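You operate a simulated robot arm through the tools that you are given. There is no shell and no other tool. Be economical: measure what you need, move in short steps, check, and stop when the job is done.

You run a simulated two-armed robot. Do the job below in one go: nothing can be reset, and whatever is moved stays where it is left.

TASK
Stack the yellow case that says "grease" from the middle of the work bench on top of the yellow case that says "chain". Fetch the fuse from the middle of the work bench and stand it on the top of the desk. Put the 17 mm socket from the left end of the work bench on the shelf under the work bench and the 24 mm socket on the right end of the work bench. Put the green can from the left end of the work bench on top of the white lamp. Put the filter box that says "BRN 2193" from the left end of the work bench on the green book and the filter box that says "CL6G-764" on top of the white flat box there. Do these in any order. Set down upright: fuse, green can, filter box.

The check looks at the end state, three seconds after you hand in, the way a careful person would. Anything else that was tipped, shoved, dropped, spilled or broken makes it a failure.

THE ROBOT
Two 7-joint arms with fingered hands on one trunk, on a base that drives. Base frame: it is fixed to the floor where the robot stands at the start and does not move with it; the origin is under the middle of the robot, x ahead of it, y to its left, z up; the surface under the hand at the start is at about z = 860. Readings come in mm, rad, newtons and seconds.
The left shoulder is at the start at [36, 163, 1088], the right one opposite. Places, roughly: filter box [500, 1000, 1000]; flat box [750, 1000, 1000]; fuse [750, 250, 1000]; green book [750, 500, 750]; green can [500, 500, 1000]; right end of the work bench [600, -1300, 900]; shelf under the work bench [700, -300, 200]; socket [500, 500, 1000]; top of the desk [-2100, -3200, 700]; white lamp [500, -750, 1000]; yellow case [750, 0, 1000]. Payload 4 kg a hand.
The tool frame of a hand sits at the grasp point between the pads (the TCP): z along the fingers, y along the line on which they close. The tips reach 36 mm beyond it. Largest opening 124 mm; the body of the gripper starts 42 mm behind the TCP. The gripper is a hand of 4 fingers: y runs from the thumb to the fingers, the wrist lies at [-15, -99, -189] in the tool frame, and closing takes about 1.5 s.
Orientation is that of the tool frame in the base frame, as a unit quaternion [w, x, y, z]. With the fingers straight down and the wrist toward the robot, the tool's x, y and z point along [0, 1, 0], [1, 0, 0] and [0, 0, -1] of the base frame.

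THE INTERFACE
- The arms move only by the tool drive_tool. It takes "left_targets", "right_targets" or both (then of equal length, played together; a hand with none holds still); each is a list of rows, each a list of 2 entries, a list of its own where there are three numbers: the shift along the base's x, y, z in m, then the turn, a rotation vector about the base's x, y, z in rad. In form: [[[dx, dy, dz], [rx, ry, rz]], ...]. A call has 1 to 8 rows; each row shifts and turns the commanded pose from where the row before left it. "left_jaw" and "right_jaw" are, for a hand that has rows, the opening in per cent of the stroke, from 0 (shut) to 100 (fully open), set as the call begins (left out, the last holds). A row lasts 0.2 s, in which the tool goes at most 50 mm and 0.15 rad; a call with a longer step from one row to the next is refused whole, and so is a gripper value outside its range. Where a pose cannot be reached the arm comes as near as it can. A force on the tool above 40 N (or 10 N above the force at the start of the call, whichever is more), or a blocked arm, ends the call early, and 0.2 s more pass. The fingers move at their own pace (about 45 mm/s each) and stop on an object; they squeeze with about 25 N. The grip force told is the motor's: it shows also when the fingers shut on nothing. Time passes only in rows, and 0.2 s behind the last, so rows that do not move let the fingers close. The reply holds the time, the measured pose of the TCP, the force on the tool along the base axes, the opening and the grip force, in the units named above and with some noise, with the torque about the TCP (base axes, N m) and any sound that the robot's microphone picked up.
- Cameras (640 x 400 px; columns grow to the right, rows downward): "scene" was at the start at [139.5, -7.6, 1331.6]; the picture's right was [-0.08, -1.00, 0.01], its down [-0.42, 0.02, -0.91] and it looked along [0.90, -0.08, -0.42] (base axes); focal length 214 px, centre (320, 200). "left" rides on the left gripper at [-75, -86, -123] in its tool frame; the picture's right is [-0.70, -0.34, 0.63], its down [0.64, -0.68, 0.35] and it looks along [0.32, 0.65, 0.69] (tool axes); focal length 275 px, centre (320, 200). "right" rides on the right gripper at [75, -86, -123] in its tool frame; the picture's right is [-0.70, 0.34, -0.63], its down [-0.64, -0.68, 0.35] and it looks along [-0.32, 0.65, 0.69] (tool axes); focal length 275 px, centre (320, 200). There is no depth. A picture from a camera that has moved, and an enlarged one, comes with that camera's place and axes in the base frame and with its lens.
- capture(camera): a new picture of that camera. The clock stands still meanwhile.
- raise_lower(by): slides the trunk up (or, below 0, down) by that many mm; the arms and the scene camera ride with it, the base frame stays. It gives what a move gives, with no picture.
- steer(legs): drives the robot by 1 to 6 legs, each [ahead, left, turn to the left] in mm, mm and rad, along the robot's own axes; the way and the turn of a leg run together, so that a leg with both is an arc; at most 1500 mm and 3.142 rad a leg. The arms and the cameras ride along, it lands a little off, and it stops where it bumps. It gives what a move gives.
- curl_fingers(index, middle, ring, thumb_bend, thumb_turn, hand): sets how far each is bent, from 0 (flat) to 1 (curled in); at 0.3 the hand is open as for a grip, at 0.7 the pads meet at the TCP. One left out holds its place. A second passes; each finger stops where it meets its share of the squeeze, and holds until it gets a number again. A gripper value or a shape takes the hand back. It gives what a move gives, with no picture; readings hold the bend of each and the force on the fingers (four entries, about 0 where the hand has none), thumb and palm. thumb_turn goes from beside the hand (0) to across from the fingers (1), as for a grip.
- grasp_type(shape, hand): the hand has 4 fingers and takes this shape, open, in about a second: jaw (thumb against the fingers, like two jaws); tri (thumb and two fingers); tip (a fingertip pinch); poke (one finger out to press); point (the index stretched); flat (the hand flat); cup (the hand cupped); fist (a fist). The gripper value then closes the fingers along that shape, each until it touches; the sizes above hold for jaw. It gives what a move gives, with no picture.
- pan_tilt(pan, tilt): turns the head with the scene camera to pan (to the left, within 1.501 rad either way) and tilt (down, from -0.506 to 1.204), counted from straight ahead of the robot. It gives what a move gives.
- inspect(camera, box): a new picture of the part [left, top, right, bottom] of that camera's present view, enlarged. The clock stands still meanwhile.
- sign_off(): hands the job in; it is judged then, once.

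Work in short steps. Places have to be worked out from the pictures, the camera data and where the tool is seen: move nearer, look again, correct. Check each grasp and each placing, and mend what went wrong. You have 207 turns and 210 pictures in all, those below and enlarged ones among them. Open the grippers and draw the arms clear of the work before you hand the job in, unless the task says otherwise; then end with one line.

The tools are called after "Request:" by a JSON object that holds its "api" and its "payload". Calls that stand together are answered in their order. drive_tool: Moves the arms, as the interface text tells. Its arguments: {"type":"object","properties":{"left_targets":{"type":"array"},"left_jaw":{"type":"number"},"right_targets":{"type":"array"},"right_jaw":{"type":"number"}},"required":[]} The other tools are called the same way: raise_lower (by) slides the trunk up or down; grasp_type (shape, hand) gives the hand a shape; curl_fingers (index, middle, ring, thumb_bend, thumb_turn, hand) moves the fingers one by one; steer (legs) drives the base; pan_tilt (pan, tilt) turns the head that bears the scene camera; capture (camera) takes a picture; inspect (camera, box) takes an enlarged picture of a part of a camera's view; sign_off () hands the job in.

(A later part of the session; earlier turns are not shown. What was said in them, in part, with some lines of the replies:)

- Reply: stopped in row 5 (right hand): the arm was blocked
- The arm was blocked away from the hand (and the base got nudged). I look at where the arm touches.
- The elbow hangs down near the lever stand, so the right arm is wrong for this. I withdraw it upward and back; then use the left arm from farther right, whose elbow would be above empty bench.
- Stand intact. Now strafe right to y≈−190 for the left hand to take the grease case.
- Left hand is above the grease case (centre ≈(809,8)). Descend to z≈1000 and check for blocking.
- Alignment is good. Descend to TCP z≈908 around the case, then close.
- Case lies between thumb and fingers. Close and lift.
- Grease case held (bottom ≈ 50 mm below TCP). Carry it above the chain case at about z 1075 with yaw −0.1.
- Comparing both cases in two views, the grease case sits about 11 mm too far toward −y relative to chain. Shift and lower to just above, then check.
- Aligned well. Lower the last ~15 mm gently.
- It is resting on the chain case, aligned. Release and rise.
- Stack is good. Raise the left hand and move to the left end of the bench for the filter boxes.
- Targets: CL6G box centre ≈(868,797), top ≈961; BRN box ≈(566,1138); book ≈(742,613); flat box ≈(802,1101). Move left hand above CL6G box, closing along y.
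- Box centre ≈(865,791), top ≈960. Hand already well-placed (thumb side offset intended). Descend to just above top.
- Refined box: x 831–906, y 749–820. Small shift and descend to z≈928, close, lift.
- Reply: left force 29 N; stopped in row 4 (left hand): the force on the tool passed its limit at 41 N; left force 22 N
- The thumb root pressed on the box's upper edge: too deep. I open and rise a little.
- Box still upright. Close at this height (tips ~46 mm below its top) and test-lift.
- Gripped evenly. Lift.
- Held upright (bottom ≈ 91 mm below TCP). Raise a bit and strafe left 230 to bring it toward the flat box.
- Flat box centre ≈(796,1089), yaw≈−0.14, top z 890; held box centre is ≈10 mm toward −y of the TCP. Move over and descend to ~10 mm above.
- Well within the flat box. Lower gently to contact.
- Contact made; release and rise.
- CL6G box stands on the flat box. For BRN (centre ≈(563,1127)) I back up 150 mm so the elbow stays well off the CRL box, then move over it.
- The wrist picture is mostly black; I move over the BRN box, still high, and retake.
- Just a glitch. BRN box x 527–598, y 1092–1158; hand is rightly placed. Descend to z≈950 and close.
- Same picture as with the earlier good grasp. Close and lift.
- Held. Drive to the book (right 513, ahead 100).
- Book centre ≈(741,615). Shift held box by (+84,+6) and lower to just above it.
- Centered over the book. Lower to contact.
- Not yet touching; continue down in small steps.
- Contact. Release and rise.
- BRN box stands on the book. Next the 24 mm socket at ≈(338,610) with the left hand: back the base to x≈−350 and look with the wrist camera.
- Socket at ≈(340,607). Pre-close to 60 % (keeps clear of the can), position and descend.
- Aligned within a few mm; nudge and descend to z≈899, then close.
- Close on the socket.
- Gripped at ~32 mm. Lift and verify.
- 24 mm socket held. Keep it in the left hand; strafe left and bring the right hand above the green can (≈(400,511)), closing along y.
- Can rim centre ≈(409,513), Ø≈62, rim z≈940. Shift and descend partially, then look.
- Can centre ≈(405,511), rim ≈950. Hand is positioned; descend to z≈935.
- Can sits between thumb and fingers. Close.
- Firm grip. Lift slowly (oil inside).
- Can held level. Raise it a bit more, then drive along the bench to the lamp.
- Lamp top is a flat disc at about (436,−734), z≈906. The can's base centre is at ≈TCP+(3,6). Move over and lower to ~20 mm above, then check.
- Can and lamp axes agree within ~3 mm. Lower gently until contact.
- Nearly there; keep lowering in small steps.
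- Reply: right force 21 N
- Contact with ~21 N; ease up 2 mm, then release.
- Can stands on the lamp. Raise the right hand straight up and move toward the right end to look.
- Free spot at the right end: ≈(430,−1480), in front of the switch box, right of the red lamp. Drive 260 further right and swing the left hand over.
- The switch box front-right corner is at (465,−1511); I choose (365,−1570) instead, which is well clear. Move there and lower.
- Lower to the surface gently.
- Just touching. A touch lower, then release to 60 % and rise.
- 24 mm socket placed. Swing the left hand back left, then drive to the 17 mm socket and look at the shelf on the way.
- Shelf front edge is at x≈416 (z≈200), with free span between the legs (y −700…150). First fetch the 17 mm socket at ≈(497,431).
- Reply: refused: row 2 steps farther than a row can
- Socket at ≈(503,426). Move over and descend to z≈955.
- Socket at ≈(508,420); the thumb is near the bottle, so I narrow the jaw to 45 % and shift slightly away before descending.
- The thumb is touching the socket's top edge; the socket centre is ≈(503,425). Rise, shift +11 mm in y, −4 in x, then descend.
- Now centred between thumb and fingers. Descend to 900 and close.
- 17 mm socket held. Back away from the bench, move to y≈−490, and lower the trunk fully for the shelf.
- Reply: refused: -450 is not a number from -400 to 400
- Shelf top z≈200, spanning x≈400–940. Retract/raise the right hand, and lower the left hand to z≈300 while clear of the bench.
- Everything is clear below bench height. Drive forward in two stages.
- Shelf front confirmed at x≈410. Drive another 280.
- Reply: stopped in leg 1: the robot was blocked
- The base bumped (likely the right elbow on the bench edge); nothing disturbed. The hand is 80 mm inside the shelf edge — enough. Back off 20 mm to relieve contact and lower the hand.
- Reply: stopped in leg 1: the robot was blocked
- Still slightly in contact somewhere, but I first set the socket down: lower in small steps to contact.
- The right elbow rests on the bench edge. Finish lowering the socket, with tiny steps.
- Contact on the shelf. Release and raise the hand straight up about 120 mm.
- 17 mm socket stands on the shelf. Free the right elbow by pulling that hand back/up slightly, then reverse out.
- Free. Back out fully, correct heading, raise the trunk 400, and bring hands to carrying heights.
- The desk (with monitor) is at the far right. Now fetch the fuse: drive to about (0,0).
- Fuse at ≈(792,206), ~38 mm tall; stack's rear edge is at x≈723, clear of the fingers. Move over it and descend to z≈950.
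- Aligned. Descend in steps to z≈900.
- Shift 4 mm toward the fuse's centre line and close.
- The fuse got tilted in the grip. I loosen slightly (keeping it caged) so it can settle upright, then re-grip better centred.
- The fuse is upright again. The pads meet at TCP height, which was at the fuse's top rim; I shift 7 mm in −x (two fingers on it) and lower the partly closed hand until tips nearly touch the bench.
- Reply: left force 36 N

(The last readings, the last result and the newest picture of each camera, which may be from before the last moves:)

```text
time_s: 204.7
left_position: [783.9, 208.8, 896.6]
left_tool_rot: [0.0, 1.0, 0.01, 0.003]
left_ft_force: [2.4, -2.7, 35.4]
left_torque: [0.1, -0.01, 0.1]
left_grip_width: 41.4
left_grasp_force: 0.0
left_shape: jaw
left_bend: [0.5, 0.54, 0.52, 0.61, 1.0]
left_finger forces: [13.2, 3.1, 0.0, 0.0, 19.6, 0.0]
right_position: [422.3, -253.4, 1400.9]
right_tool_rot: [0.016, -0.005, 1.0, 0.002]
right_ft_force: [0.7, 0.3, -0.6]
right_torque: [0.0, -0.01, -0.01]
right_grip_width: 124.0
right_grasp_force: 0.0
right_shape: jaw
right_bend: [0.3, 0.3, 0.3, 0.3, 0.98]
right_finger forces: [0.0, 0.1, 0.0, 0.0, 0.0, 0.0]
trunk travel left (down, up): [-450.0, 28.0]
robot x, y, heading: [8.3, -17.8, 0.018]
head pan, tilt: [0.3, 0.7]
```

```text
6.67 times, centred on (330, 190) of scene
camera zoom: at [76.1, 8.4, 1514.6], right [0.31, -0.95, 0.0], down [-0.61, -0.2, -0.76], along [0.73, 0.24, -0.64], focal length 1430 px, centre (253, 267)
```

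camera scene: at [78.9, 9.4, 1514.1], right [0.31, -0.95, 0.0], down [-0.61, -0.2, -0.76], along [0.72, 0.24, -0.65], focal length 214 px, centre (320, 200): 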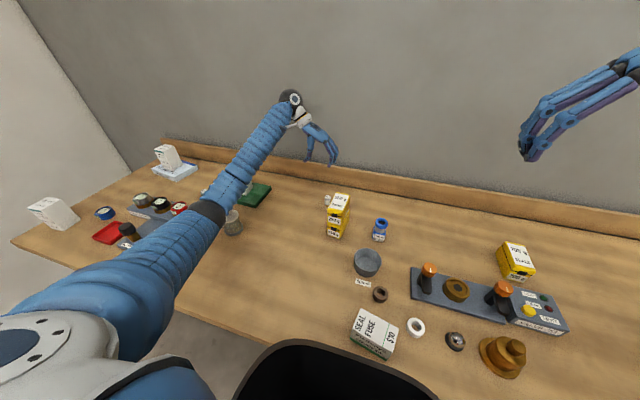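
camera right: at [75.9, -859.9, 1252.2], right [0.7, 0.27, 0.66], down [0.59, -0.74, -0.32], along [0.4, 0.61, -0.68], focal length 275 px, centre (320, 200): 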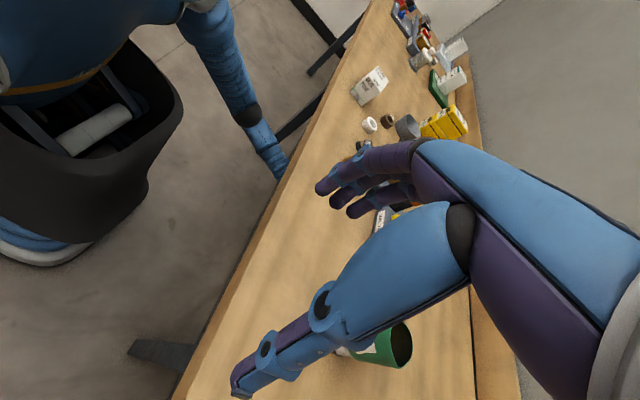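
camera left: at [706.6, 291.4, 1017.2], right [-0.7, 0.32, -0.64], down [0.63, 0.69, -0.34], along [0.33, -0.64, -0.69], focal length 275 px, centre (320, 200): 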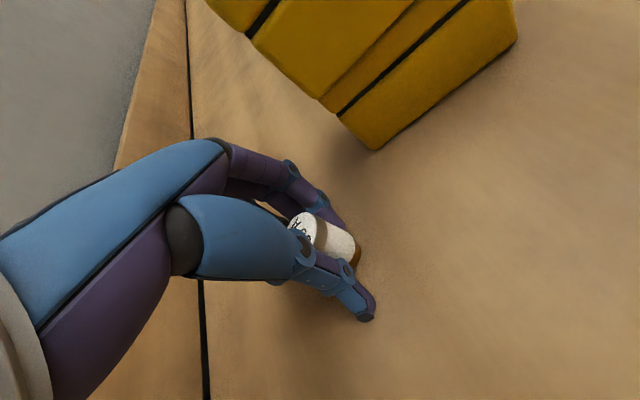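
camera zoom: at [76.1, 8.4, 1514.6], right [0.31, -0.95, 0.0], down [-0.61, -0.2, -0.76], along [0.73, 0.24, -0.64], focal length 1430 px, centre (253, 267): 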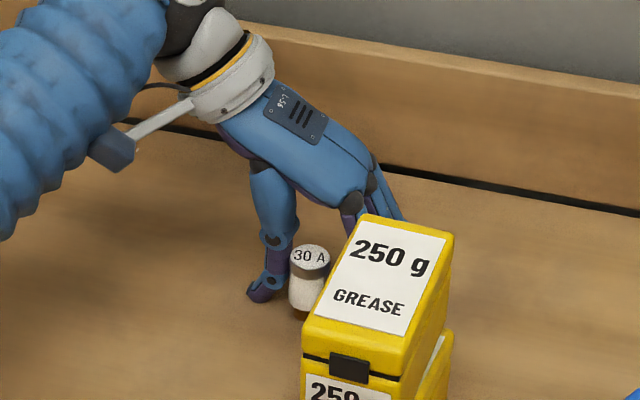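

Tips touch the bench; raise 3 mm and close again, now with the fuse between index and middle against the thumb.

Request:
{"api": "drive_tool", "payload": {"left_targets": [[[0, 0, 0.005], [0, 0, 0]], [[0, 0, 0], [0, 0, 0]]]}}

Request:
{"api": "drive_tool", "payload": {"left_targets": [[[0, 0, 0], [0, 0, 0]], [[0, 0, 0], [0, 0, 0]], [[0, 0, 0], [0, 0, 0]], [[0, 0, 0], [0, 0, 0]]], "left_jaw": 0}}

Request:
{"api": "capture", "payload": {"camera": "left"}}

Request:
{"api": "inspect", "payload": {"camera": "scene", "box": [300, 160, 360, 220]}}

```text
time_s: 205.3
left_position: [783.5, 209.9, 897.1]
left_tool_rot: [0.0, 1.0, 0.009, 0.001]
left_ft_force: [2.8, -3.4, 22.2]
left_torque: [-0.07, -0.03, 0.07]
left_grip_width: 40.8
left_grasp_force: 0.1
left_shape: jaw
left_bend: [0.49, 0.53, 0.52, 0.61, 1.0]
left_finger forces: [8.9, 2.2, 0.0, 0.1, 11.1, 0.0]
right_position: [423.6, -253.1, 1400.4]
right_tool_rot: [0.015, -0.005, 1.0, 0.001]
right_ft_force: [0.5, 0.7, 0.8]
right_torque: [0.01, 0.0, 0.01]
right_grip_width: 123.7
right_grasp_force: 0.0
right_shape: jaw
right_bend: [0.3, 0.3, 0.3, 0.3, 0.98]
right_finger forces: [0.1, 0.0, 0.1, 0.0, 0.0, 0.0]
trunk travel left (down, up): [-450.0, 28.0]
robot x, y, heading: [6.6, -18.5, 0.012]
head pan, tilt: [0.3, 0.7]
```

```text
time_s: 206.3
left_position: [783.7, 211.3, 898.4]
left_tool_rot: [-0.001, 1.0, 0.01, 0.002]
left_ft_force: [1.5, 12.5, 28.8]
left_torque: [0.19, -0.03, 0.05]
left_grip_width: 22.1
left_grasp_force: 24.3
left_shape: jaw
left_bend: [0.55, 0.61, 0.65, 0.65, 1.0]
left_finger forces: [23.8, 5.1, 0.1, 0.0, 42.0, 0.1]
right_position: [422.8, -251.7, 1400.0]
right_tool_rot: [0.017, -0.004, 1.0, 0.002]
right_ft_force: [-0.2, 0.0, -0.5]
right_torque: [-0.02, 0.03, 0.02]
right_grip_width: 123.7
right_grasp_force: 0.0
right_shape: jaw
right_bend: [0.3, 0.3, 0.3, 0.3, 0.98]
right_finger forces: [0.0, 0.1, 0.0, 0.0, 0.0, 0.0]
trunk travel left (down, up): [-450.0, 28.0]
robot x, y, heading: [8.6, -12.7, 0.018]
head pan, tilt: [0.3, 0.7]
```

```text
57 pictures are left
camera left: at [706.7, 293.7, 1019.2], right [-0.7, 0.32, -0.64], down [0.63, 0.7, -0.34], along [0.33, -0.64, -0.69], focal length 275 px, centre (320, 200)
```

left: 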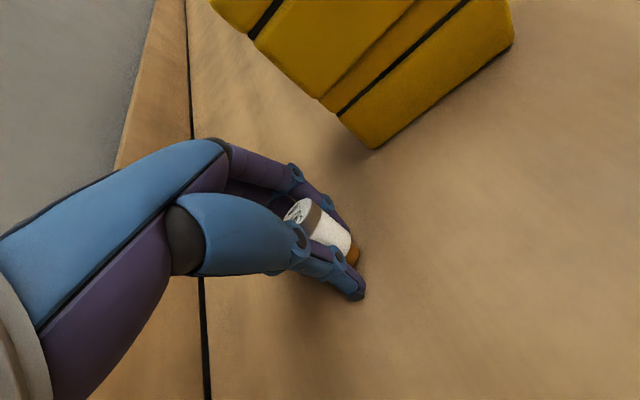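

```text
6.67 times, centred on (330, 190) of scene
camera zoom: at [76.7, 9.7, 1514.3], right [0.31, -0.95, 0.0], down [-0.61, -0.2, -0.76], along [0.73, 0.24, -0.65], focal length 1430 px, centre (253, 267)
```

zoom: 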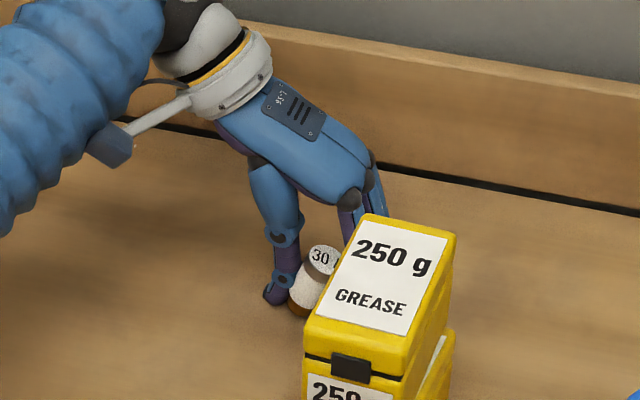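

It still leans in the grip (top toward −y). I'll lift, measure the lean, and compensate by tilting the hand when placing. Lift gently.

Request:
{"api": "drive_tool", "payload": {"left_targets": [[[0, 0, 0.008], [0, 0, 0]], [[0, 0, 0.012], [0, 0, 0]], [[0, 0, 0.02], [0, 0, 0]], [[0, 0, 0.03], [0, 0, 0]], [[0, 0, 0.04], [0, 0, 0]], [[0, 0, 0.04], [0, 0, 0]], [[0, 0, 0.04], [0, 0, 0]], [[0, 0, 0], [0, 0, 0]]]}}

Request:
{"api": "inspect", "payload": {"camera": "left", "box": [240, 160, 400, 310]}}

Request:
{"api": "inspect", "payload": {"camera": "scene", "box": [290, 120, 370, 200]}}

```text
time_s: 208.1
left_position: [783.9, 209.2, 1090.5]
left_tool_rot: [0.0, 1.0, 0.009, 0.001]
left_ft_force: [-0.4, 0.4, -0.2]
left_torque: [-0.03, 0.0, 0.05]
left_grip_width: 19.5
left_grasp_force: 24.7
left_shape: jaw
left_bend: [0.55, 0.61, 0.65, 0.66, 1.0]
left_finger forces: [18.1, 6.2, 0.0, 0.1, 25.0, 0.0]
right_position: [425.1, -251.9, 1398.8]
right_tool_rot: [0.015, -0.004, 1.0, 0.002]
right_ft_force: [0.3, 0.2, 0.2]
right_torque: [-0.02, -0.01, -0.03]
right_grip_width: 123.9
right_grasp_force: 0.0
right_shape: jaw
right_bend: [0.3, 0.3, 0.3, 0.3, 0.98]
right_finger forces: [0.0, 0.0, 0.0, 0.0, 0.0, 0.0]
trunk travel left (down, up): [-450.0, 28.0]
robot x, y, heading: [10.2, -17.7, 0.017]
head pan, tilt: [0.3, 0.7]
```

```text
2.67 times, centred on (320, 235) of left
camera zoom: at [707.3, 292.4, 1212.1], right [-0.7, 0.32, -0.63], down [0.63, 0.69, -0.34], along [0.33, -0.64, -0.69], focal length 734 px, centre (320, 107)
```

zoom: 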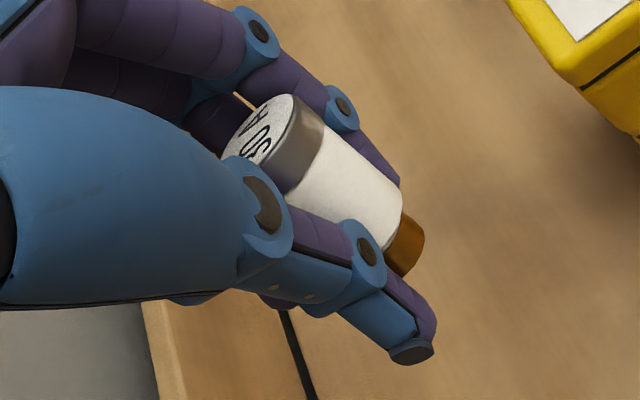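

```text
5.00 times, centred on (330, 160) of scene
camera zoom: at [79.3, 9.8, 1514.0], right [0.31, -0.95, 0.0], down [-0.61, -0.2, -0.76], along [0.72, 0.24, -0.65], focal length 1072 px, centre (270, 400)
```

zoom: 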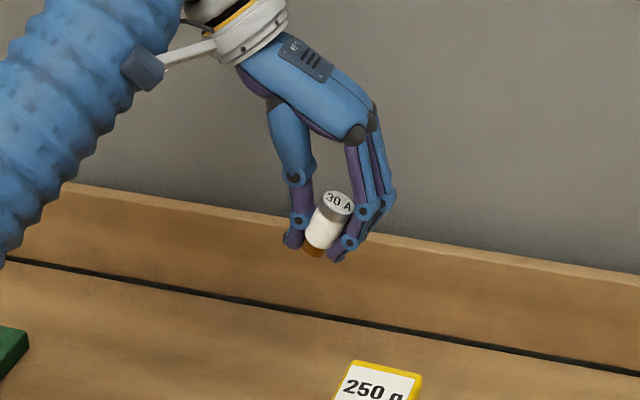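

Fuse is held firmly, leaning (bottom toward +y, ~25°). Now drive: back away, turn right to face the desk, and approach partway, then look.

Request:
{"api": "steer", "payload": {"legs": [[-900, 0, 0], [0, 0, -1.588], [1000, 0, 0], [0, -750, 0]]}}

Request:
{"api": "pan_tilt", "payload": {"pan": -0.1, "tilt": 0.4}}

Request:
{"api": "capture", "payload": {"camera": "scene"}}

```text
time_s: 225.2
left_position: [-1517.5, -1762.5, 1091.2]
left_tool_rot: [0.0, -0.691, 0.723, -0.001]
left_ft_force: [0.2, 0.0, -0.5]
left_torque: [0.01, -0.01, -0.05]
left_grip_width: 19.4
left_grasp_force: 24.7
left_shape: jaw
left_bend: [0.55, 0.61, 0.65, 0.66, 1.0]
left_finger forces: [17.8, 6.5, 0.0, 0.0, 24.4, 0.0]
right_position: [-1954.2, -1373.9, 1399.9]
right_tool_rot: [0.012, 0.727, 0.687, -0.01]
right_ft_force: [0.2, 1.1, 0.2]
right_torque: [-0.02, -0.05, 0.01]
right_grip_width: 124.0
right_grasp_force: 0.1
right_shape: jaw
right_bend: [0.3, 0.3, 0.3, 0.3, 0.98]
right_finger forces: [0.0, 0.1, 0.1, 0.0, 0.0, 0.0]
trunk travel left (down, up): [-450.0, 28.0]
robot x, y, heading: [-1695.6, -974.8, -1.613]
head pan, tilt: [0.3, 0.7]
```

```text
time_s: 226.1
left_position: [-1515.7, -1761.9, 1090.2]
left_tool_rot: [-0.001, -0.691, 0.723, 0.0]
left_ft_force: [0.6, 0.7, 0.3]
left_torque: [-0.01, 0.0, -0.02]
left_grip_width: 19.2
left_grasp_force: 24.9
left_shape: jaw
left_bend: [0.55, 0.61, 0.65, 0.66, 1.0]
left_finger forces: [17.7, 6.5, 0.0, 0.0, 24.5, 0.1]
right_position: [-1953.3, -1374.1, 1400.2]
right_tool_rot: [0.012, 0.726, 0.687, -0.011]
right_ft_force: [-0.2, -0.2, 0.1]
right_torque: [0.02, 0.0, -0.02]
right_grip_width: 124.0
right_grasp_force: 0.1
right_shape: jaw
right_bend: [0.3, 0.3, 0.3, 0.3, 0.98]
right_finger forces: [0.0, 0.1, 0.0, 0.0, 0.0, 0.0]
trunk travel left (down, up): [-450.0, 28.0]
robot x, y, heading: [-1692.3, -972.2, -1.616]
head pan, tilt: [-0.099, 0.4]
```

```text
53 pictures are left
camera scene: at [-1705.5, -1056.4, 1540.9], right [-0.99, 0.14, 0.0], down [0.06, 0.39, -0.92], along [-0.13, -0.91, -0.39], focal length 214 px, centre (320, 200)
```

scene: 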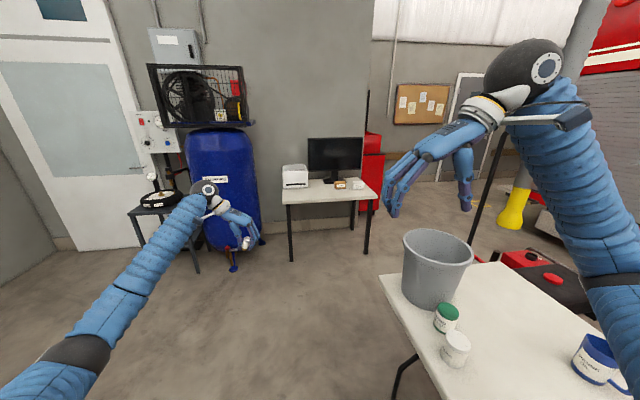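

Desk front edge ≈y −2920 (x −1631…−2544), with free area in front of the printer. A table with a bucket stands on the right, so I keep to the left of it, then go diagonally.

Request:
{"api": "steer", "payload": {"legs": [[0, 200, 0.045], [870, 0, 0]]}}

Request:
{"api": "capture", "payload": {"camera": "scene"}}

```text
time_s: 231.9
left_position: [-1274.8, -2644.4, 1090.8]
left_tool_rot: [0.0, 0.712, -0.703, 0.001]
left_ft_force: [-0.1, 0.4, 0.1]
left_torque: [-0.03, 0.0, 0.0]
left_grip_width: 19.4
left_grasp_force: 24.7
left_shape: jaw
left_bend: [0.55, 0.61, 0.65, 0.66, 1.0]
left_finger forces: [17.6, 6.4, 0.0, 0.0, 24.6, 0.0]
right_position: [-1734.1, -2281.9, 1399.2]
right_tool_rot: [0.012, 0.706, 0.708, -0.01]
right_ft_force: [1.0, 0.1, -1.2]
right_torque: [-0.01, -0.02, 0.01]
right_grip_width: 123.9
right_grasp_force: 0.1
right_shape: jaw
right_bend: [0.3, 0.3, 0.3, 0.3, 0.98]
right_finger forces: [0.1, 0.1, 0.0, 0.1, 0.1, 0.0]
trunk travel left (down, up): [-450.0, 28.0]
robot x, y, heading: [-1497.5, -1867.3, -1.558]
head pan, tilt: [-0.099, 0.4]
```

```text
52 pictures are left
camera scene: at [-1504.3, -1950.8, 1540.9], right [-1.0, 0.09, 0.0], down [0.03, 0.39, -0.92], along [-0.08, -0.92, -0.39], focal length 214 px, centre (320, 200)
```

scene: 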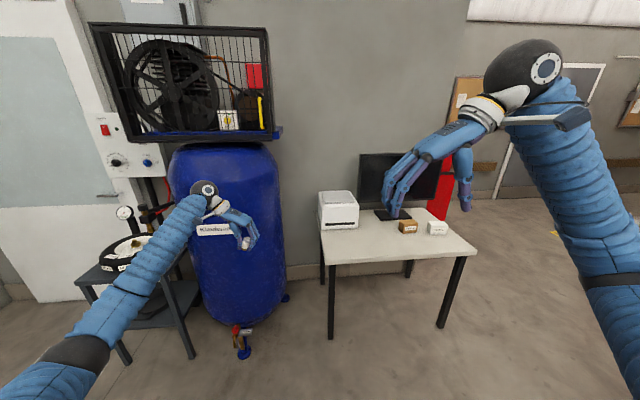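

Drive diagonally so the hand is over the free front-left area of the desk (≈(−1750,−3080)), then lower the trunk 130.

Request:
{"api": "steer", "payload": {"legs": [[430, -470, -0.012]]}}

Request:
{"api": "raise_lower", "payload": {"by": -130}}

Request:
{"api": "pan_tilt", "payload": {"pan": 0.25, "tilt": 0.55}}

Request:
{"api": "capture", "payload": {"camera": "scene"}}

Request:
{"api": "capture", "payload": {"camera": "left"}}

```text
time_s: 235.5
left_position: [-1729.7, -3074.2, 1090.4]
left_tool_rot: [0.001, 0.716, -0.698, 0.002]
left_ft_force: [-0.3, -0.8, -1.0]
left_torque: [-0.01, -0.02, -0.03]
left_grip_width: 19.0
left_grasp_force: 24.6
left_shape: jaw
left_bend: [0.55, 0.61, 0.65, 0.66, 1.0]
left_finger forces: [17.7, 6.4, 0.0, 0.0, 24.6, 0.0]
right_position: [-2192.7, -2716.3, 1399.5]
right_tool_rot: [0.012, 0.703, 0.711, -0.01]
right_ft_force: [-0.6, 0.7, -0.5]
right_torque: [0.01, -0.01, 0.0]
right_grip_width: 123.9
right_grasp_force: 0.0
right_shape: jaw
right_bend: [0.3, 0.3, 0.3, 0.3, 0.98]
right_finger forces: [0.0, 0.0, 0.1, 0.0, 0.0, 0.1]
trunk travel left (down, up): [-450.0, 28.0]
robot x, y, heading: [-1958.6, -2295.8, -1.546]
head pan, tilt: [-0.099, 0.4]
```

```text
time_s: 237.1
left_position: [-1730.6, -3072.2, 960.7]
left_tool_rot: [0.002, 0.716, -0.698, 0.001]
left_ft_force: [0.2, 0.6, 0.1]
left_torque: [-0.04, -0.02, -0.01]
left_grip_width: 19.4
left_grasp_force: 25.2
left_shape: jaw
left_bend: [0.55, 0.61, 0.65, 0.66, 1.0]
left_finger forces: [17.7, 6.3, 0.0, 0.0, 24.4, 0.1]
right_position: [-2193.7, -2715.2, 1270.8]
right_tool_rot: [0.012, 0.703, 0.711, -0.01]
right_ft_force: [0.1, 0.0, -0.4]
right_torque: [-0.01, 0.03, -0.01]
right_grip_width: 123.8
right_grasp_force: 0.0
right_shape: jaw
right_bend: [0.3, 0.3, 0.3, 0.3, 0.98]
right_finger forces: [0.0, 0.0, 0.0, 0.0, 0.0, 0.0]
trunk travel left (down, up): [-320.0, 158.0]
robot x, y, heading: [-1960.0, -2296.2, -1.546]
head pan, tilt: [-0.099, 0.4]
```

```text
time_s: 237.9
left_position: [-1729.8, -3072.7, 959.4]
left_tool_rot: [0.001, 0.716, -0.698, 0.001]
left_ft_force: [0.0, -0.1, 0.0]
left_torque: [0.02, 0.01, 0.0]
left_grip_width: 19.2
left_grasp_force: 24.8
left_shape: jaw
left_bend: [0.55, 0.61, 0.65, 0.66, 1.0]
left_finger forces: [17.8, 6.5, 0.0, 0.1, 24.5, 0.1]
right_position: [-2194.9, -2716.1, 1268.9]
right_tool_rot: [0.013, 0.703, 0.711, -0.009]
right_ft_force: [0.3, -0.9, 1.1]
right_torque: [0.0, -0.03, 0.01]
right_grip_width: 124.0
right_grasp_force: 0.0
right_shape: jaw
right_bend: [0.3, 0.3, 0.3, 0.3, 0.98]
right_finger forces: [0.0, 0.1, 0.0, 0.1, 0.0, 0.0]
trunk travel left (down, up): [-320.0, 158.0]
robot x, y, heading: [-1960.3, -2298.1, -1.545]
head pan, tilt: [0.25, 0.55]
```

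```text
51 pictures are left
camera scene: at [-1936.6, -2402.1, 1389.0], right [-0.96, -0.27, -0.02], down [-0.14, 0.55, -0.82], along [0.23, -0.79, -0.57], focal length 214 px, centre (320, 200)
```

scene: 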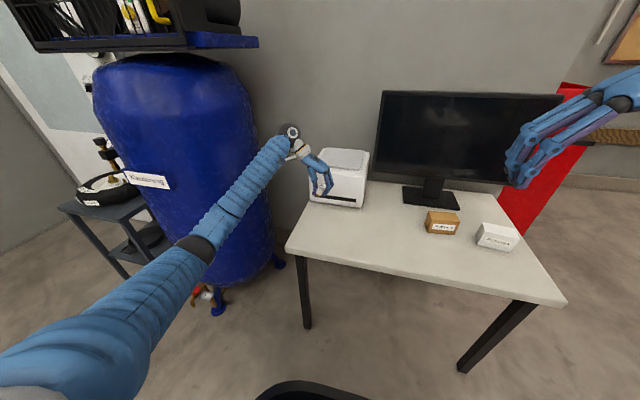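

```text
50 pictures are left
camera left: at [-1646.7, -2997.4, 1082.0], right [0.32, 0.7, -0.63], down [0.7, -0.63, -0.34], along [-0.64, -0.33, -0.69], focal length 275 px, centre (320, 200)
```

left: 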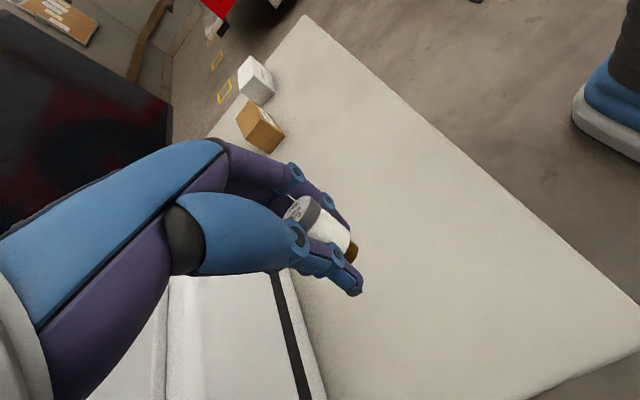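

Desk front area is free under the hand (printer front at y≈−3305). Tilt the hand +0.42 rad about base y to bring the fuse upright, and look.

Request:
{"api": "drive_tool", "payload": {"left_targets": [[[0, 0, 0], [0, 0.1, 0]], [[0, 0, 0], [0, 0.1, 0]], [[0, 0, 0], [0, 0.1, 0]], [[0, 0, 0], [0, 0.1, 0]], [[0, 0, 0], [0, 0, 0]]]}}

Request:
{"api": "inspect", "payload": {"camera": "scene", "box": [280, 140, 360, 220]}}

Request:
{"api": "inspect", "payload": {"camera": "left", "box": [240, 160, 400, 310]}}

```text
time_s: 239.1
left_position: [-1730.9, -3073.5, 960.5]
left_tool_rot: [0.14, 0.701, -0.685, -0.141]
left_ft_force: [-0.3, -0.4, 1.1]
left_torque: [0.01, -0.03, 0.01]
left_grip_width: 19.2
left_grasp_force: 25.3
left_shape: jaw
left_bend: [0.55, 0.61, 0.65, 0.66, 1.0]
left_finger forces: [17.7, 6.5, 0.0, 0.0, 24.4, 0.0]
right_position: [-2193.1, -2716.0, 1269.9]
right_tool_rot: [0.013, 0.703, 0.711, -0.01]
right_ft_force: [0.8, -0.9, -0.4]
right_torque: [0.04, -0.01, 0.0]
right_grip_width: 123.8
right_grasp_force: 0.2
right_shape: jaw
right_bend: [0.3, 0.3, 0.3, 0.3, 0.98]
right_finger forces: [0.0, 0.0, 0.0, 0.0, 0.1, 0.0]
trunk travel left (down, up): [-320.0, 158.0]
robot x, y, heading: [-1959.9, -2295.9, -1.551]
head pan, tilt: [0.25, 0.55]
```

```text
5.00 times, centred on (320, 180) of scene
camera zoom: at [-1936.6, -2401.9, 1389.1], right [-0.96, -0.27, -0.02], down [-0.14, 0.55, -0.82], along [0.23, -0.79, -0.57], focal length 1072 px, centre (320, 300)
```

zoom: 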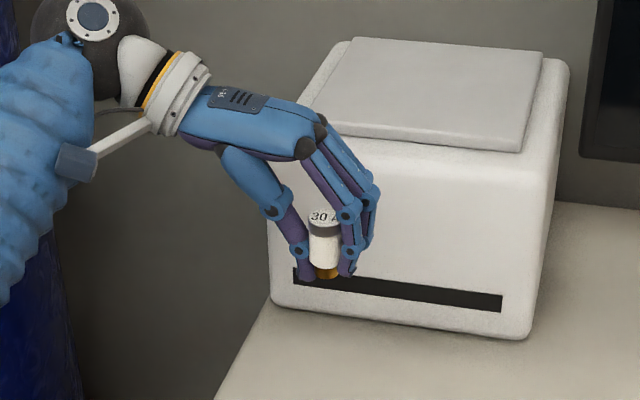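

```text
2.67 times, centred on (320, 235) of left
camera zoom: at [-1605.3, -2997.5, 1039.6], right [0.05, 0.7, -0.71], down [0.51, -0.63, -0.59], along [-0.86, -0.33, -0.39], focal length 734 px, centre (320, 107)
```

zoom: 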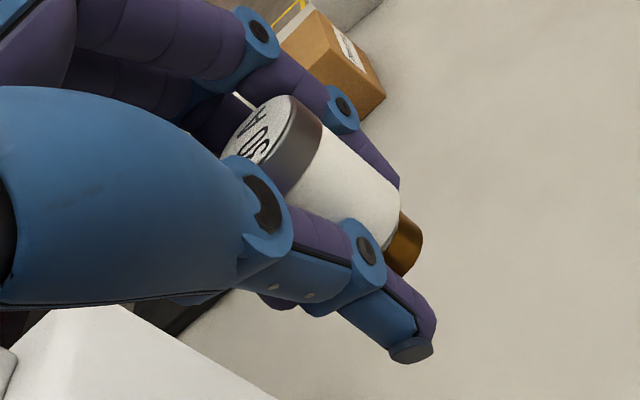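

Fuse is now vertical in the hand, but the thumb tip would reach the desk ~10 mm before it. On the bench the fuse righted itself when loosened from a lean, so I use a mild tilt (0.12) that lets its base touch nearly together with the tips. Lower toward the desk.

Request:
{"api": "drive_tool", "payload": {"left_targets": [[[0, 0, -0.03], [0, -0.1, 0]], [[0, 0, -0.03], [0, -0.1, 0]], [[0, 0, -0.03], [0, -0.08, 0]], [[0, 0, -0.03], [0, 0, 0]], [[0, 0, -0.03], [0, 0, 0]], [[0, 0, 0], [0, 0, 0]]]}}

Request:
{"api": "capture", "payload": {"camera": "scene"}}

Request:
{"api": "inspect", "payload": {"camera": "scene", "box": [280, 170, 360, 250]}}

```text
time_s: 240.5
left_position: [-1731.8, -3072.3, 811.3]
left_tool_rot: [0.042, 0.715, -0.697, -0.041]
left_ft_force: [0.1, -0.4, -0.1]
left_torque: [0.01, -0.04, 0.0]
left_grip_width: 19.2
left_grasp_force: 24.6
left_shape: jaw
left_bend: [0.55, 0.61, 0.65, 0.66, 1.0]
left_finger forces: [17.9, 6.4, 0.0, 0.0, 24.4, 0.0]
right_position: [-2194.0, -2715.9, 1268.7]
right_tool_rot: [0.013, 0.703, 0.711, -0.01]
right_ft_force: [0.8, -0.2, 0.2]
right_torque: [0.01, -0.03, -0.02]
right_grip_width: 123.7
right_grasp_force: 0.2
right_shape: jaw
right_bend: [0.3, 0.3, 0.3, 0.3, 0.98]
right_finger forces: [0.0, 0.1, 0.1, 0.0, 0.1, 0.0]
trunk travel left (down, up): [-320.0, 158.0]
robot x, y, heading: [-1960.3, -2296.0, -1.553]
head pan, tilt: [0.25, 0.55]
```

```text
47 pictures are left
camera scene: at [-1936.6, -2401.8, 1389.1], right [-0.96, -0.27, -0.02], down [-0.14, 0.55, -0.82], along [0.23, -0.79, -0.57], focal length 214 px, centre (320, 200)
```

scene: 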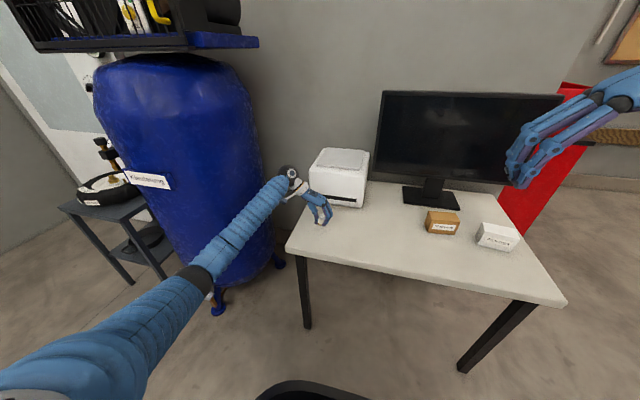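

```text
5.00 times, centred on (320, 210) of scene
camera zoom: at [-1936.6, -2401.8, 1389.1], right [-0.96, -0.27, -0.02], down [-0.14, 0.55, -0.82], along [0.23, -0.79, -0.57], focal length 1072 px, centre (320, 150)
```

zoom: 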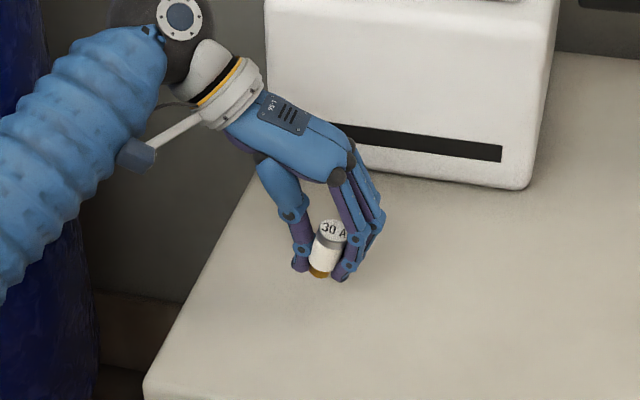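

Shift 50 mm toward the desk's middle, then lower in small steps until contact.

Request:
{"api": "drive_tool", "payload": {"left_targets": [[[-0.025, 0, 0], [0, 0, 0]], [[-0.025, 0, 0], [0, 0, 0]], [[0, 0, -0.012], [0, 0, 0]], [[0, 0, -0.01], [0, 0, 0]], [[0, 0, -0.008], [0, 0, 0]], [[0, 0, -0.006], [0, 0, 0]], [[0, 0, 0], [0, 0, 0]]]}}

Request:
{"api": "inspect", "payload": {"camera": "scene", "box": [290, 180, 370, 260]}}

```text
time_s: 242.1
left_position: [-1779.5, -3073.2, 777.8]
left_tool_rot: [0.044, 0.714, -0.697, -0.042]
left_ft_force: [1.6, 0.8, 28.3]
left_torque: [0.11, -0.51, -0.03]
left_grip_width: 17.1
left_grasp_force: 25.2
left_shape: jaw
left_bend: [0.55, 0.61, 0.65, 0.67, 1.0]
left_finger forces: [19.4, 7.3, 0.1, 0.0, 54.5, 0.0]
right_position: [-2194.5, -2714.0, 1269.7]
right_tool_rot: [0.013, 0.703, 0.711, -0.011]
right_ft_force: [-0.2, -0.2, -0.6]
right_torque: [0.03, 0.02, -0.01]
right_grip_width: 123.8
right_grasp_force: 0.0
right_shape: jaw
right_bend: [0.3, 0.3, 0.3, 0.3, 0.98]
right_finger forces: [0.0, 0.0, 0.0, 0.0, 0.0, 0.0]
trunk travel left (down, up): [-320.0, 158.0]
robot x, y, heading: [-1959.3, -2295.8, -1.549]
head pan, tilt: [0.25, 0.55]
```

```text
5.00 times, centred on (330, 220) of scene
camera zoom: at [-1936.9, -2399.8, 1389.6], right [-0.96, -0.27, -0.01], down [-0.14, 0.55, -0.82], along [0.23, -0.79, -0.57], focal length 1072 px, centre (270, 100)
```

zoom: 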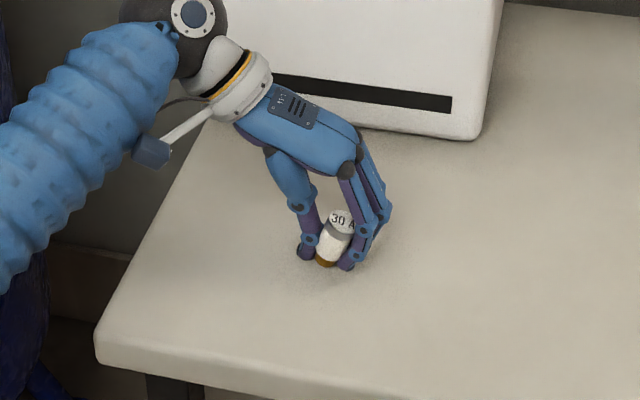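

Thumb tip is pressing the desk. Ease up 3 mm, then loosen to 30 % (caging the fuse).

Request:
{"api": "drive_tool", "payload": {"left_targets": [[[0, 0, 0.003], [0, 0, 0]], [[0, 0, 0], [0, 0, 0]]]}}

Request:
{"api": "drive_tool", "payload": {"left_targets": [[[0, 0, 0], [0, 0, 0]], [[0, 0, 0], [0, 0, 0]], [[0, 0, 0], [0, 0, 0]], [[0, 0, 0], [0, 0, 0]]], "left_jaw": 30}}

Request:
{"api": "inspect", "payload": {"camera": "scene", "box": [310, 200, 360, 250]}}

Request:
{"api": "inspect", "payload": {"camera": "left", "box": [240, 160, 400, 310]}}

```text
time_s: 242.7
left_position: [-1779.8, -3072.1, 779.0]
left_tool_rot: [0.043, 0.715, -0.697, -0.042]
left_ft_force: [1.7, -0.5, 22.2]
left_torque: [-0.03, -0.39, -0.02]
left_grip_width: 17.2
left_grasp_force: 25.2
left_shape: jaw
left_bend: [0.55, 0.61, 0.65, 0.67, 1.0]
left_finger forces: [18.9, 7.9, 0.0, 0.0, 47.9, 0.0]
right_position: [-2194.9, -2714.2, 1269.0]
right_tool_rot: [0.012, 0.702, 0.712, -0.009]
right_ft_force: [-0.2, -0.8, -0.5]
right_torque: [-0.01, 0.02, 0.0]
right_grip_width: 123.9
right_grasp_force: 0.1
right_shape: jaw
right_bend: [0.3, 0.3, 0.3, 0.3, 0.98]
right_finger forces: [0.0, 0.0, 0.0, 0.0, 0.0, 0.0]
trunk travel left (down, up): [-320.0, 158.0]
robot x, y, heading: [-1961.0, -2297.1, -1.544]
head pan, tilt: [0.25, 0.55]
```

```text
time_s: 243.7
left_position: [-1781.8, -3073.2, 779.2]
left_tool_rot: [0.042, 0.714, -0.698, -0.041]
left_ft_force: [-7.4, -2.3, 24.1]
left_torque: [-0.06, -0.1, -0.02]
left_grip_width: 27.9
left_grasp_force: 0.1
left_shape: jaw
left_bend: [0.5, 0.55, 0.53, 0.65, 1.0]
left_finger forces: [1.6, 0.0, 0.1, 0.0, 25.2, 0.1]
right_position: [-2195.1, -2715.4, 1270.1]
right_tool_rot: [0.013, 0.703, 0.711, -0.01]
right_ft_force: [-0.2, -0.3, -0.6]
right_torque: [0.0, 0.02, 0.0]
right_grip_width: 123.9
right_grasp_force: 0.2
right_shape: jaw
right_bend: [0.3, 0.3, 0.3, 0.3, 0.98]
right_finger forces: [0.0, 0.1, 0.1, 0.0, 0.1, 0.0]
trunk travel left (down, up): [-320.0, 158.0]
robot x, y, heading: [-1959.6, -2300.7, -1.552]
head pan, tilt: [0.25, 0.55]
```

```text
8.00 times, centred on (335, 225) of scene
camera zoom: at [-1937.6, -2400.4, 1389.2], right [-0.96, -0.27, -0.02], down [-0.14, 0.55, -0.82], along [0.23, -0.79, -0.57], focal length 1716 px, centre (200, 0)
```

zoom: 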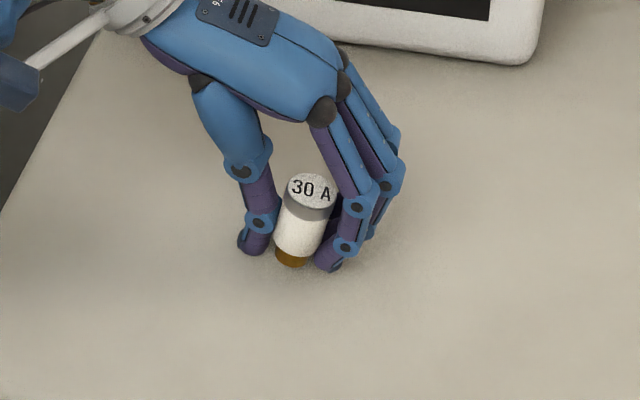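

```text
2.67 times, centred on (320, 235) of left
camera zoom: at [-1682.7, -2995.9, 889.4], right [0.24, 0.7, -0.67], down [0.65, -0.63, -0.42], along [-0.72, -0.33, -0.61], focal length 734 px, centre (320, 107)
```

zoom: 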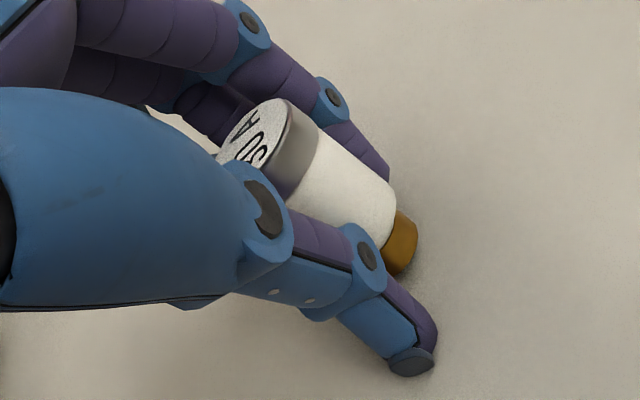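

Thumb is still stuck by its press on the desk. Raise 3 mm more and open to 38 %.

Request:
{"api": "drive_tool", "payload": {"left_targets": [[[0, 0, 0.003], [0, 0, 0]], [[0, 0, 0], [0, 0, 0]], [[0, 0, 0], [0, 0, 0]]], "left_jaw": 36}}

Request:
{"api": "inspect", "payload": {"camera": "scene", "box": [310, 200, 360, 250]}}

```text
time_s: 244.5
left_position: [-1779.7, -3072.3, 779.9]
left_tool_rot: [0.042, 0.714, -0.697, -0.042]
left_ft_force: [-5.5, -0.5, 9.2]
left_torque: [-0.03, 0.06, 0.0]
left_grip_width: 37.5
left_grasp_force: 0.0
left_shape: jaw
left_bend: [0.48, 0.52, 0.5, 0.63, 1.0]
left_finger forces: [0.1, 0.0, 0.0, 0.0, 8.8, 0.1]
right_position: [-2193.8, -2715.2, 1270.3]
right_tool_rot: [0.012, 0.703, 0.711, -0.01]
right_ft_force: [0.4, -0.4, -0.9]
right_torque: [0.01, 0.0, -0.02]
right_grip_width: 123.7
right_grasp_force: 0.1
right_shape: jaw
right_bend: [0.3, 0.3, 0.3, 0.3, 0.98]
right_finger forces: [0.1, 0.0, 0.1, 0.0, 0.0, 0.0]
trunk travel left (down, up): [-320.0, 158.0]
robot x, y, heading: [-1962.1, -2296.6, -1.551]
head pan, tilt: [0.25, 0.55]
```

```text
8.00 times, centred on (335, 225) of scene
camera zoom: at [-1937.0, -2401.4, 1389.0], right [-0.96, -0.27, -0.02], down [-0.14, 0.55, -0.82], along [0.23, -0.79, -0.57], focal length 1716 px, centre (200, 0)
```

zoom: 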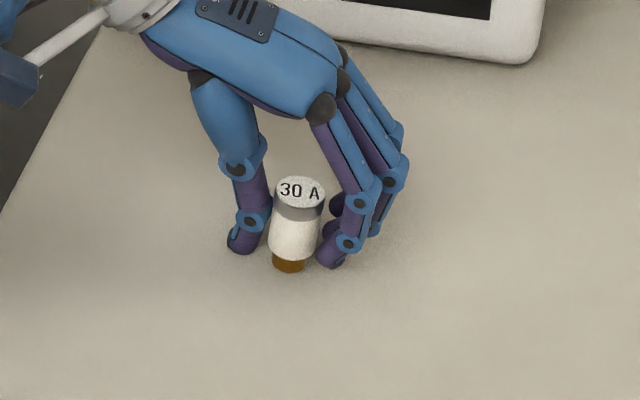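

The fuse has righted itself. Open further slowly.

Request:
{"api": "drive_tool", "payload": {"left_targets": [[[0, 0, 0.002], [0, 0, 0]], [[0, 0, 0], [0, 0, 0]], [[0, 0, 0], [0, 0, 0]], [[0, 0, 0], [0, 0, 0]]], "left_jaw": 65}}

Request:
{"api": "inspect", "payload": {"camera": "scene", "box": [310, 200, 360, 250]}}

Request:
{"api": "inspect", "payload": {"camera": "left", "box": [240, 160, 440, 310]}}

```text
time_s: 245.5
left_position: [-1779.9, -3072.2, 782.2]
left_tool_rot: [0.041, 0.714, -0.698, -0.042]
left_ft_force: [0.2, 0.3, 0.5]
left_torque: [0.02, 0.01, -0.01]
left_grip_width: 80.2
left_grasp_force: 0.2
left_shape: jaw
left_bend: [0.36, 0.4, 0.38, 0.52, 0.99]
left_finger forces: [0.1, 0.0, 0.0, 0.0, 0.2, 0.0]
right_position: [-2194.5, -2716.2, 1269.6]
right_tool_rot: [0.013, 0.703, 0.711, -0.01]
right_ft_force: [-0.6, -0.1, -0.5]
right_torque: [0.03, -0.02, 0.0]
right_grip_width: 123.8
right_grasp_force: 0.1
right_shape: jaw
right_bend: [0.3, 0.3, 0.3, 0.3, 0.98]
right_finger forces: [0.0, 0.0, 0.1, 0.0, 0.0, 0.1]
trunk travel left (down, up): [-320.0, 158.0]
robot x, y, heading: [-1962.7, -2300.8, -1.548]
head pan, tilt: [0.25, 0.55]
```

```text
8.00 times, centred on (335, 225) of scene
camera zoom: at [-1936.4, -2402.0, 1389.0], right [-0.96, -0.27, -0.02], down [-0.14, 0.55, -0.82], along [0.23, -0.79, -0.57], focal length 1716 px, centre (200, 0)
```

zoom: 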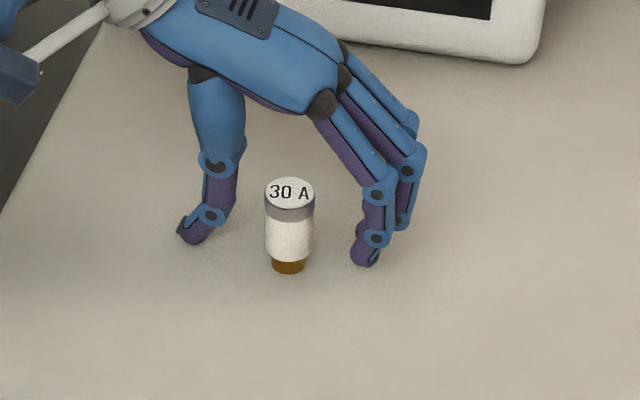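

```text
2.67 times, centred on (340, 235) of left
camera zoom: at [-1681.8, -2996.8, 892.7], right [0.24, 0.7, -0.67], down [0.65, -0.63, -0.42], along [-0.72, -0.33, -0.61], focal length 734 px, centre (267, 107)
```

zoom: 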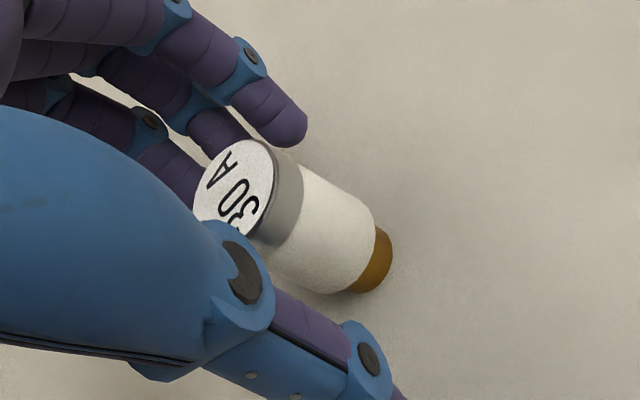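

The fuse stands upright and free. Raise the hand straight up, clear of it.

Request:
{"api": "drive_tool", "payload": {"left_targets": [[[0, 0, 0.015], [0, 0, 0]], [[0, 0, 0.03], [0, 0, 0]], [[0, 0, 0.04], [0, 0, 0]], [[0, 0, 0.045], [0, 0, 0]], [[0, 0, 0.045], [0, 0, 0]], [[0, 0, 0.045], [0, 0, 0]], [[0, 0.02, 0.03], [0, 0, 0]], [[0, 0.04, 0], [0, 0, 0]]]}}

Request:
{"api": "capture", "payload": {"camera": "scene"}}

Request:
{"api": "inspect", "payload": {"camera": "scene", "box": [290, 180, 390, 260]}}

```text
time_s: 247.3
left_position: [-1780.1, -3011.5, 1033.8]
left_tool_rot: [0.042, 0.715, -0.697, -0.042]
left_ft_force: [0.1, -0.6, 0.3]
left_torque: [-0.02, 0.01, -0.01]
left_grip_width: 80.6
left_grasp_force: 0.0
left_shape: jaw
left_bend: [0.36, 0.4, 0.38, 0.52, 0.99]
left_finger forces: [0.0, 0.0, 0.0, 0.1, 0.0, 0.0]
right_position: [-2193.5, -2715.0, 1268.2]
right_tool_rot: [0.013, 0.703, 0.711, -0.01]
right_ft_force: [0.5, -0.9, 0.5]
right_torque: [-0.02, 0.02, 0.01]
right_grip_width: 123.8
right_grasp_force: 0.1
right_shape: jaw
right_bend: [0.3, 0.3, 0.3, 0.3, 0.98]
right_finger forces: [0.0, 0.0, 0.1, 0.0, 0.1, 0.0]
trunk travel left (down, up): [-320.0, 158.0]
robot x, y, heading: [-1958.5, -2299.5, -1.549]
head pan, tilt: [0.25, 0.55]
```

```text
39 pictures are left
camera scene: at [-1936.0, -2401.4, 1389.0], right [-0.96, -0.27, -0.01], down [-0.14, 0.55, -0.82], along [0.23, -0.79, -0.57], focal length 214 px, centre (320, 200)
```

scene: 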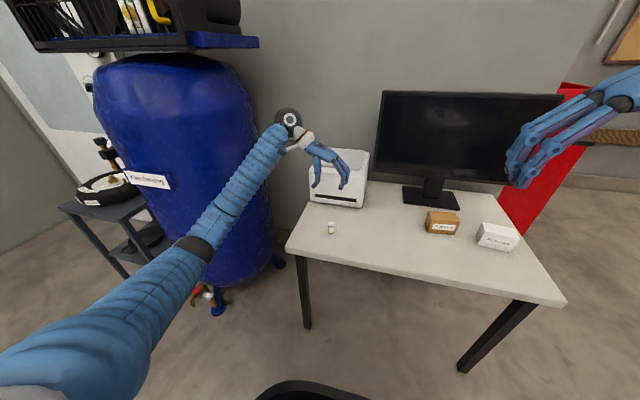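

```text
5.00 times, centred on (340, 220) of scene
camera zoom: at [-1936.0, -2401.4, 1389.0], right [-0.96, -0.27, -0.01], down [-0.14, 0.55, -0.82], along [0.23, -0.79, -0.57], focal length 1072 px, centre (220, 100)
```

zoom: 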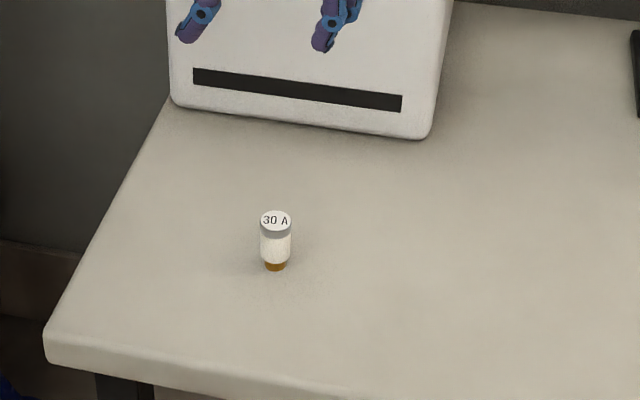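

Fuse stands well. Now retreat along the same path, turn to the bench and do a final check of everything.

Request:
{"api": "steer", "payload": {"legs": [[-430, 470, 0], [-870, 0, 0], [0, 150, 0], [0, 0, 1.55]]}}

Request:
{"api": "drive_tool", "payload": {"left_targets": [[[-0.04, 0, 0.02], [0, 0, 0]], [[-0.04, 0, 0.02], [0, 0, 0]], [[-0.04, 0, 0.02], [0, 0, 0]], [[-0.04, 0, 0.02], [0, 0, 0]]], "left_jaw": 100}}

Request:
{"api": "pan_tilt", "payload": {"pan": 0.2, "tilt": 0.3}}

Request:
{"api": "capture", "payload": {"camera": "scene"}}

```text
time_s: 259.7
left_position: [-658.7, -822.7, 1033.5]
left_tool_rot: [0.059, 0.998, 0.01, 0.0]
left_ft_force: [-1.1, 0.3, -1.0]
left_torque: [0.0, -0.02, -0.01]
left_grip_width: 80.3
left_grasp_force: 0.0
left_shape: jaw
left_bend: [0.36, 0.4, 0.38, 0.52, 0.99]
left_finger forces: [0.0, 0.0, 0.0, 0.0, 0.0, 0.1]
right_position: [-956.3, -1236.5, 1269.4]
right_tool_rot: [0.015, -0.005, 1.0, 0.002]
right_ft_force: [-0.4, -1.0, -0.1]
right_torque: [0.01, -0.02, 0.01]
right_grip_width: 123.7
right_grasp_force: 0.1
right_shape: jaw
right_bend: [0.3, 0.3, 0.3, 0.3, 0.98]
right_finger forces: [0.1, 0.0, 0.0, 0.0, 0.0, 0.0]
trunk travel left (down, up): [-320.0, 158.0]
robot x, y, heading: [-1371.7, -1001.5, 0.019]
head pan, tilt: [0.25, 0.55]
```

```text
time_s: 260.7
left_position: [-821.3, -825.6, 1116.9]
left_tool_rot: [0.059, 0.998, 0.01, 0.001]
left_ft_force: [0.2, 0.0, 0.8]
left_torque: [-0.02, 0.0, 0.0]
left_grip_width: 123.8
left_grasp_force: 0.0
left_shape: jaw
left_bend: [0.3, 0.3, 0.3, 0.3, 0.98]
left_finger forces: [0.0, 0.0, 0.1, 0.0, 0.0, 0.0]
right_position: [-958.6, -1235.1, 1269.2]
right_tool_rot: [0.016, -0.005, 1.0, 0.002]
right_ft_force: [-0.2, 0.2, -0.3]
right_torque: [0.01, 0.0, 0.01]
right_grip_width: 124.0
right_grasp_force: 0.1
right_shape: jaw
right_bend: [0.3, 0.3, 0.3, 0.3, 0.98]
right_finger forces: [0.0, 0.0, 0.1, 0.0, 0.0, 0.1]
trunk travel left (down, up): [-320.0, 158.0]
robot x, y, heading: [-1376.8, -1001.6, 0.02]
head pan, tilt: [0.25, 0.55]
```

```text
time_s: 261.5
left_position: [-820.0, -824.9, 1117.2]
left_tool_rot: [0.06, 0.998, 0.01, 0.001]
left_ft_force: [-0.5, 0.9, -0.3]
left_torque: [-0.03, 0.0, 0.0]
left_grip_width: 123.7
left_grasp_force: 0.1
left_shape: jaw
left_bend: [0.3, 0.3, 0.3, 0.3, 0.98]
left_finger forces: [0.1, 0.1, 0.0, 0.0, 0.1, 0.0]
right_position: [-958.9, -1236.0, 1269.5]
right_tool_rot: [0.016, -0.004, 1.0, 0.002]
right_ft_force: [0.1, -0.2, -0.6]
right_torque: [0.01, 0.01, 0.02]
right_grip_width: 123.6
right_grasp_force: 0.0
right_shape: jaw
right_bend: [0.3, 0.3, 0.3, 0.3, 0.98]
right_finger forces: [0.1, 0.1, 0.0, 0.0, 0.0, 0.0]
trunk travel left (down, up): [-320.0, 158.0]
robot x, y, heading: [-1377.5, -998.9, 0.019]
head pan, tilt: [0.201, 0.3]
```

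```text
37 pictures are left
camera scene: at [-1266.3, -979.7, 1411.6], right [0.22, -0.98, -0.01], down [-0.35, -0.07, -0.94], along [0.91, 0.21, -0.35], focal length 214 px, centre (320, 200)
```

scene: 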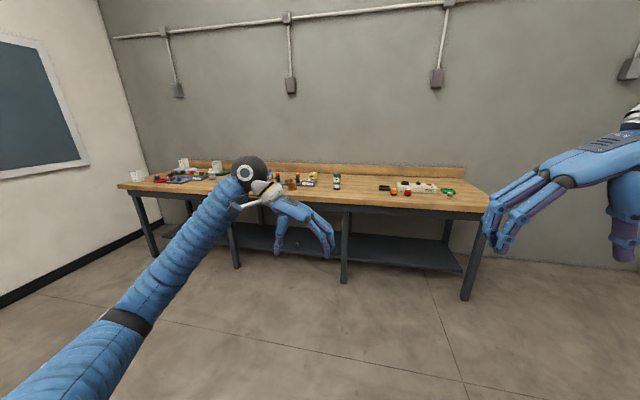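

Request:
{"api": "inspect", "payload": {"camera": "scene", "box": [120, 140, 280, 220]}}

Request:
{"api": "inspect", "payload": {"camera": "scene", "box": [260, 150, 480, 290]}}

```text
4.00 times, centred on (200, 180) of scene
camera zoom: at [-1266.3, -979.7, 1411.6], right [0.22, -0.98, -0.01], down [-0.35, -0.07, -0.94], along [0.91, 0.21, -0.35], focal length 858 px, centre (800, 280)
```

zoom: 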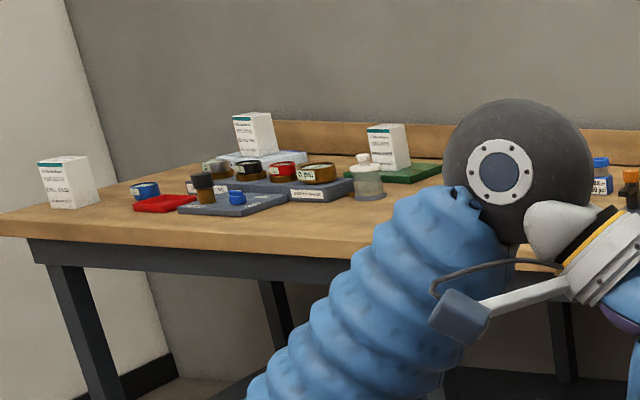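

```text
2.86 times, centred on (370, 220) of scene
camera zoom: at [-1266.3, -979.7, 1411.6], right [0.22, -0.98, -0.01], down [-0.35, -0.07, -0.94], along [0.91, 0.21, -0.35], focal length 613 px, centre (177, 143)
```

zoom: 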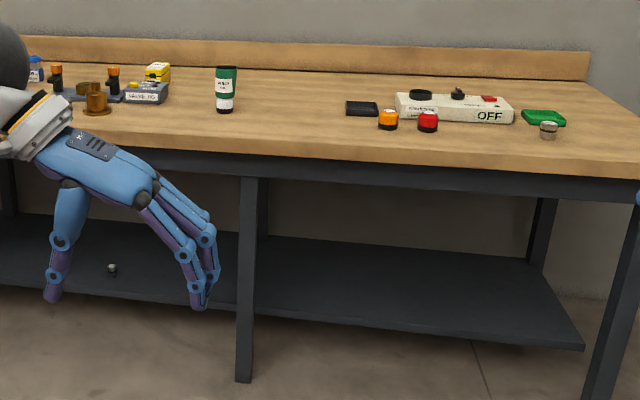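

Everything is in place: both boxes, the can on the lamp, the sockets on the shelf and right end, and the fuse on the desk. The stack was intact when I left it. Grippers are open and the arms are clear, so I hand in.

Request:
{"api": "sign_off", "payload": {}}

```text
The job is handed in.
```

All the moves in the task are done, and the job is handed in with the grippers open and the arms clear of the work.
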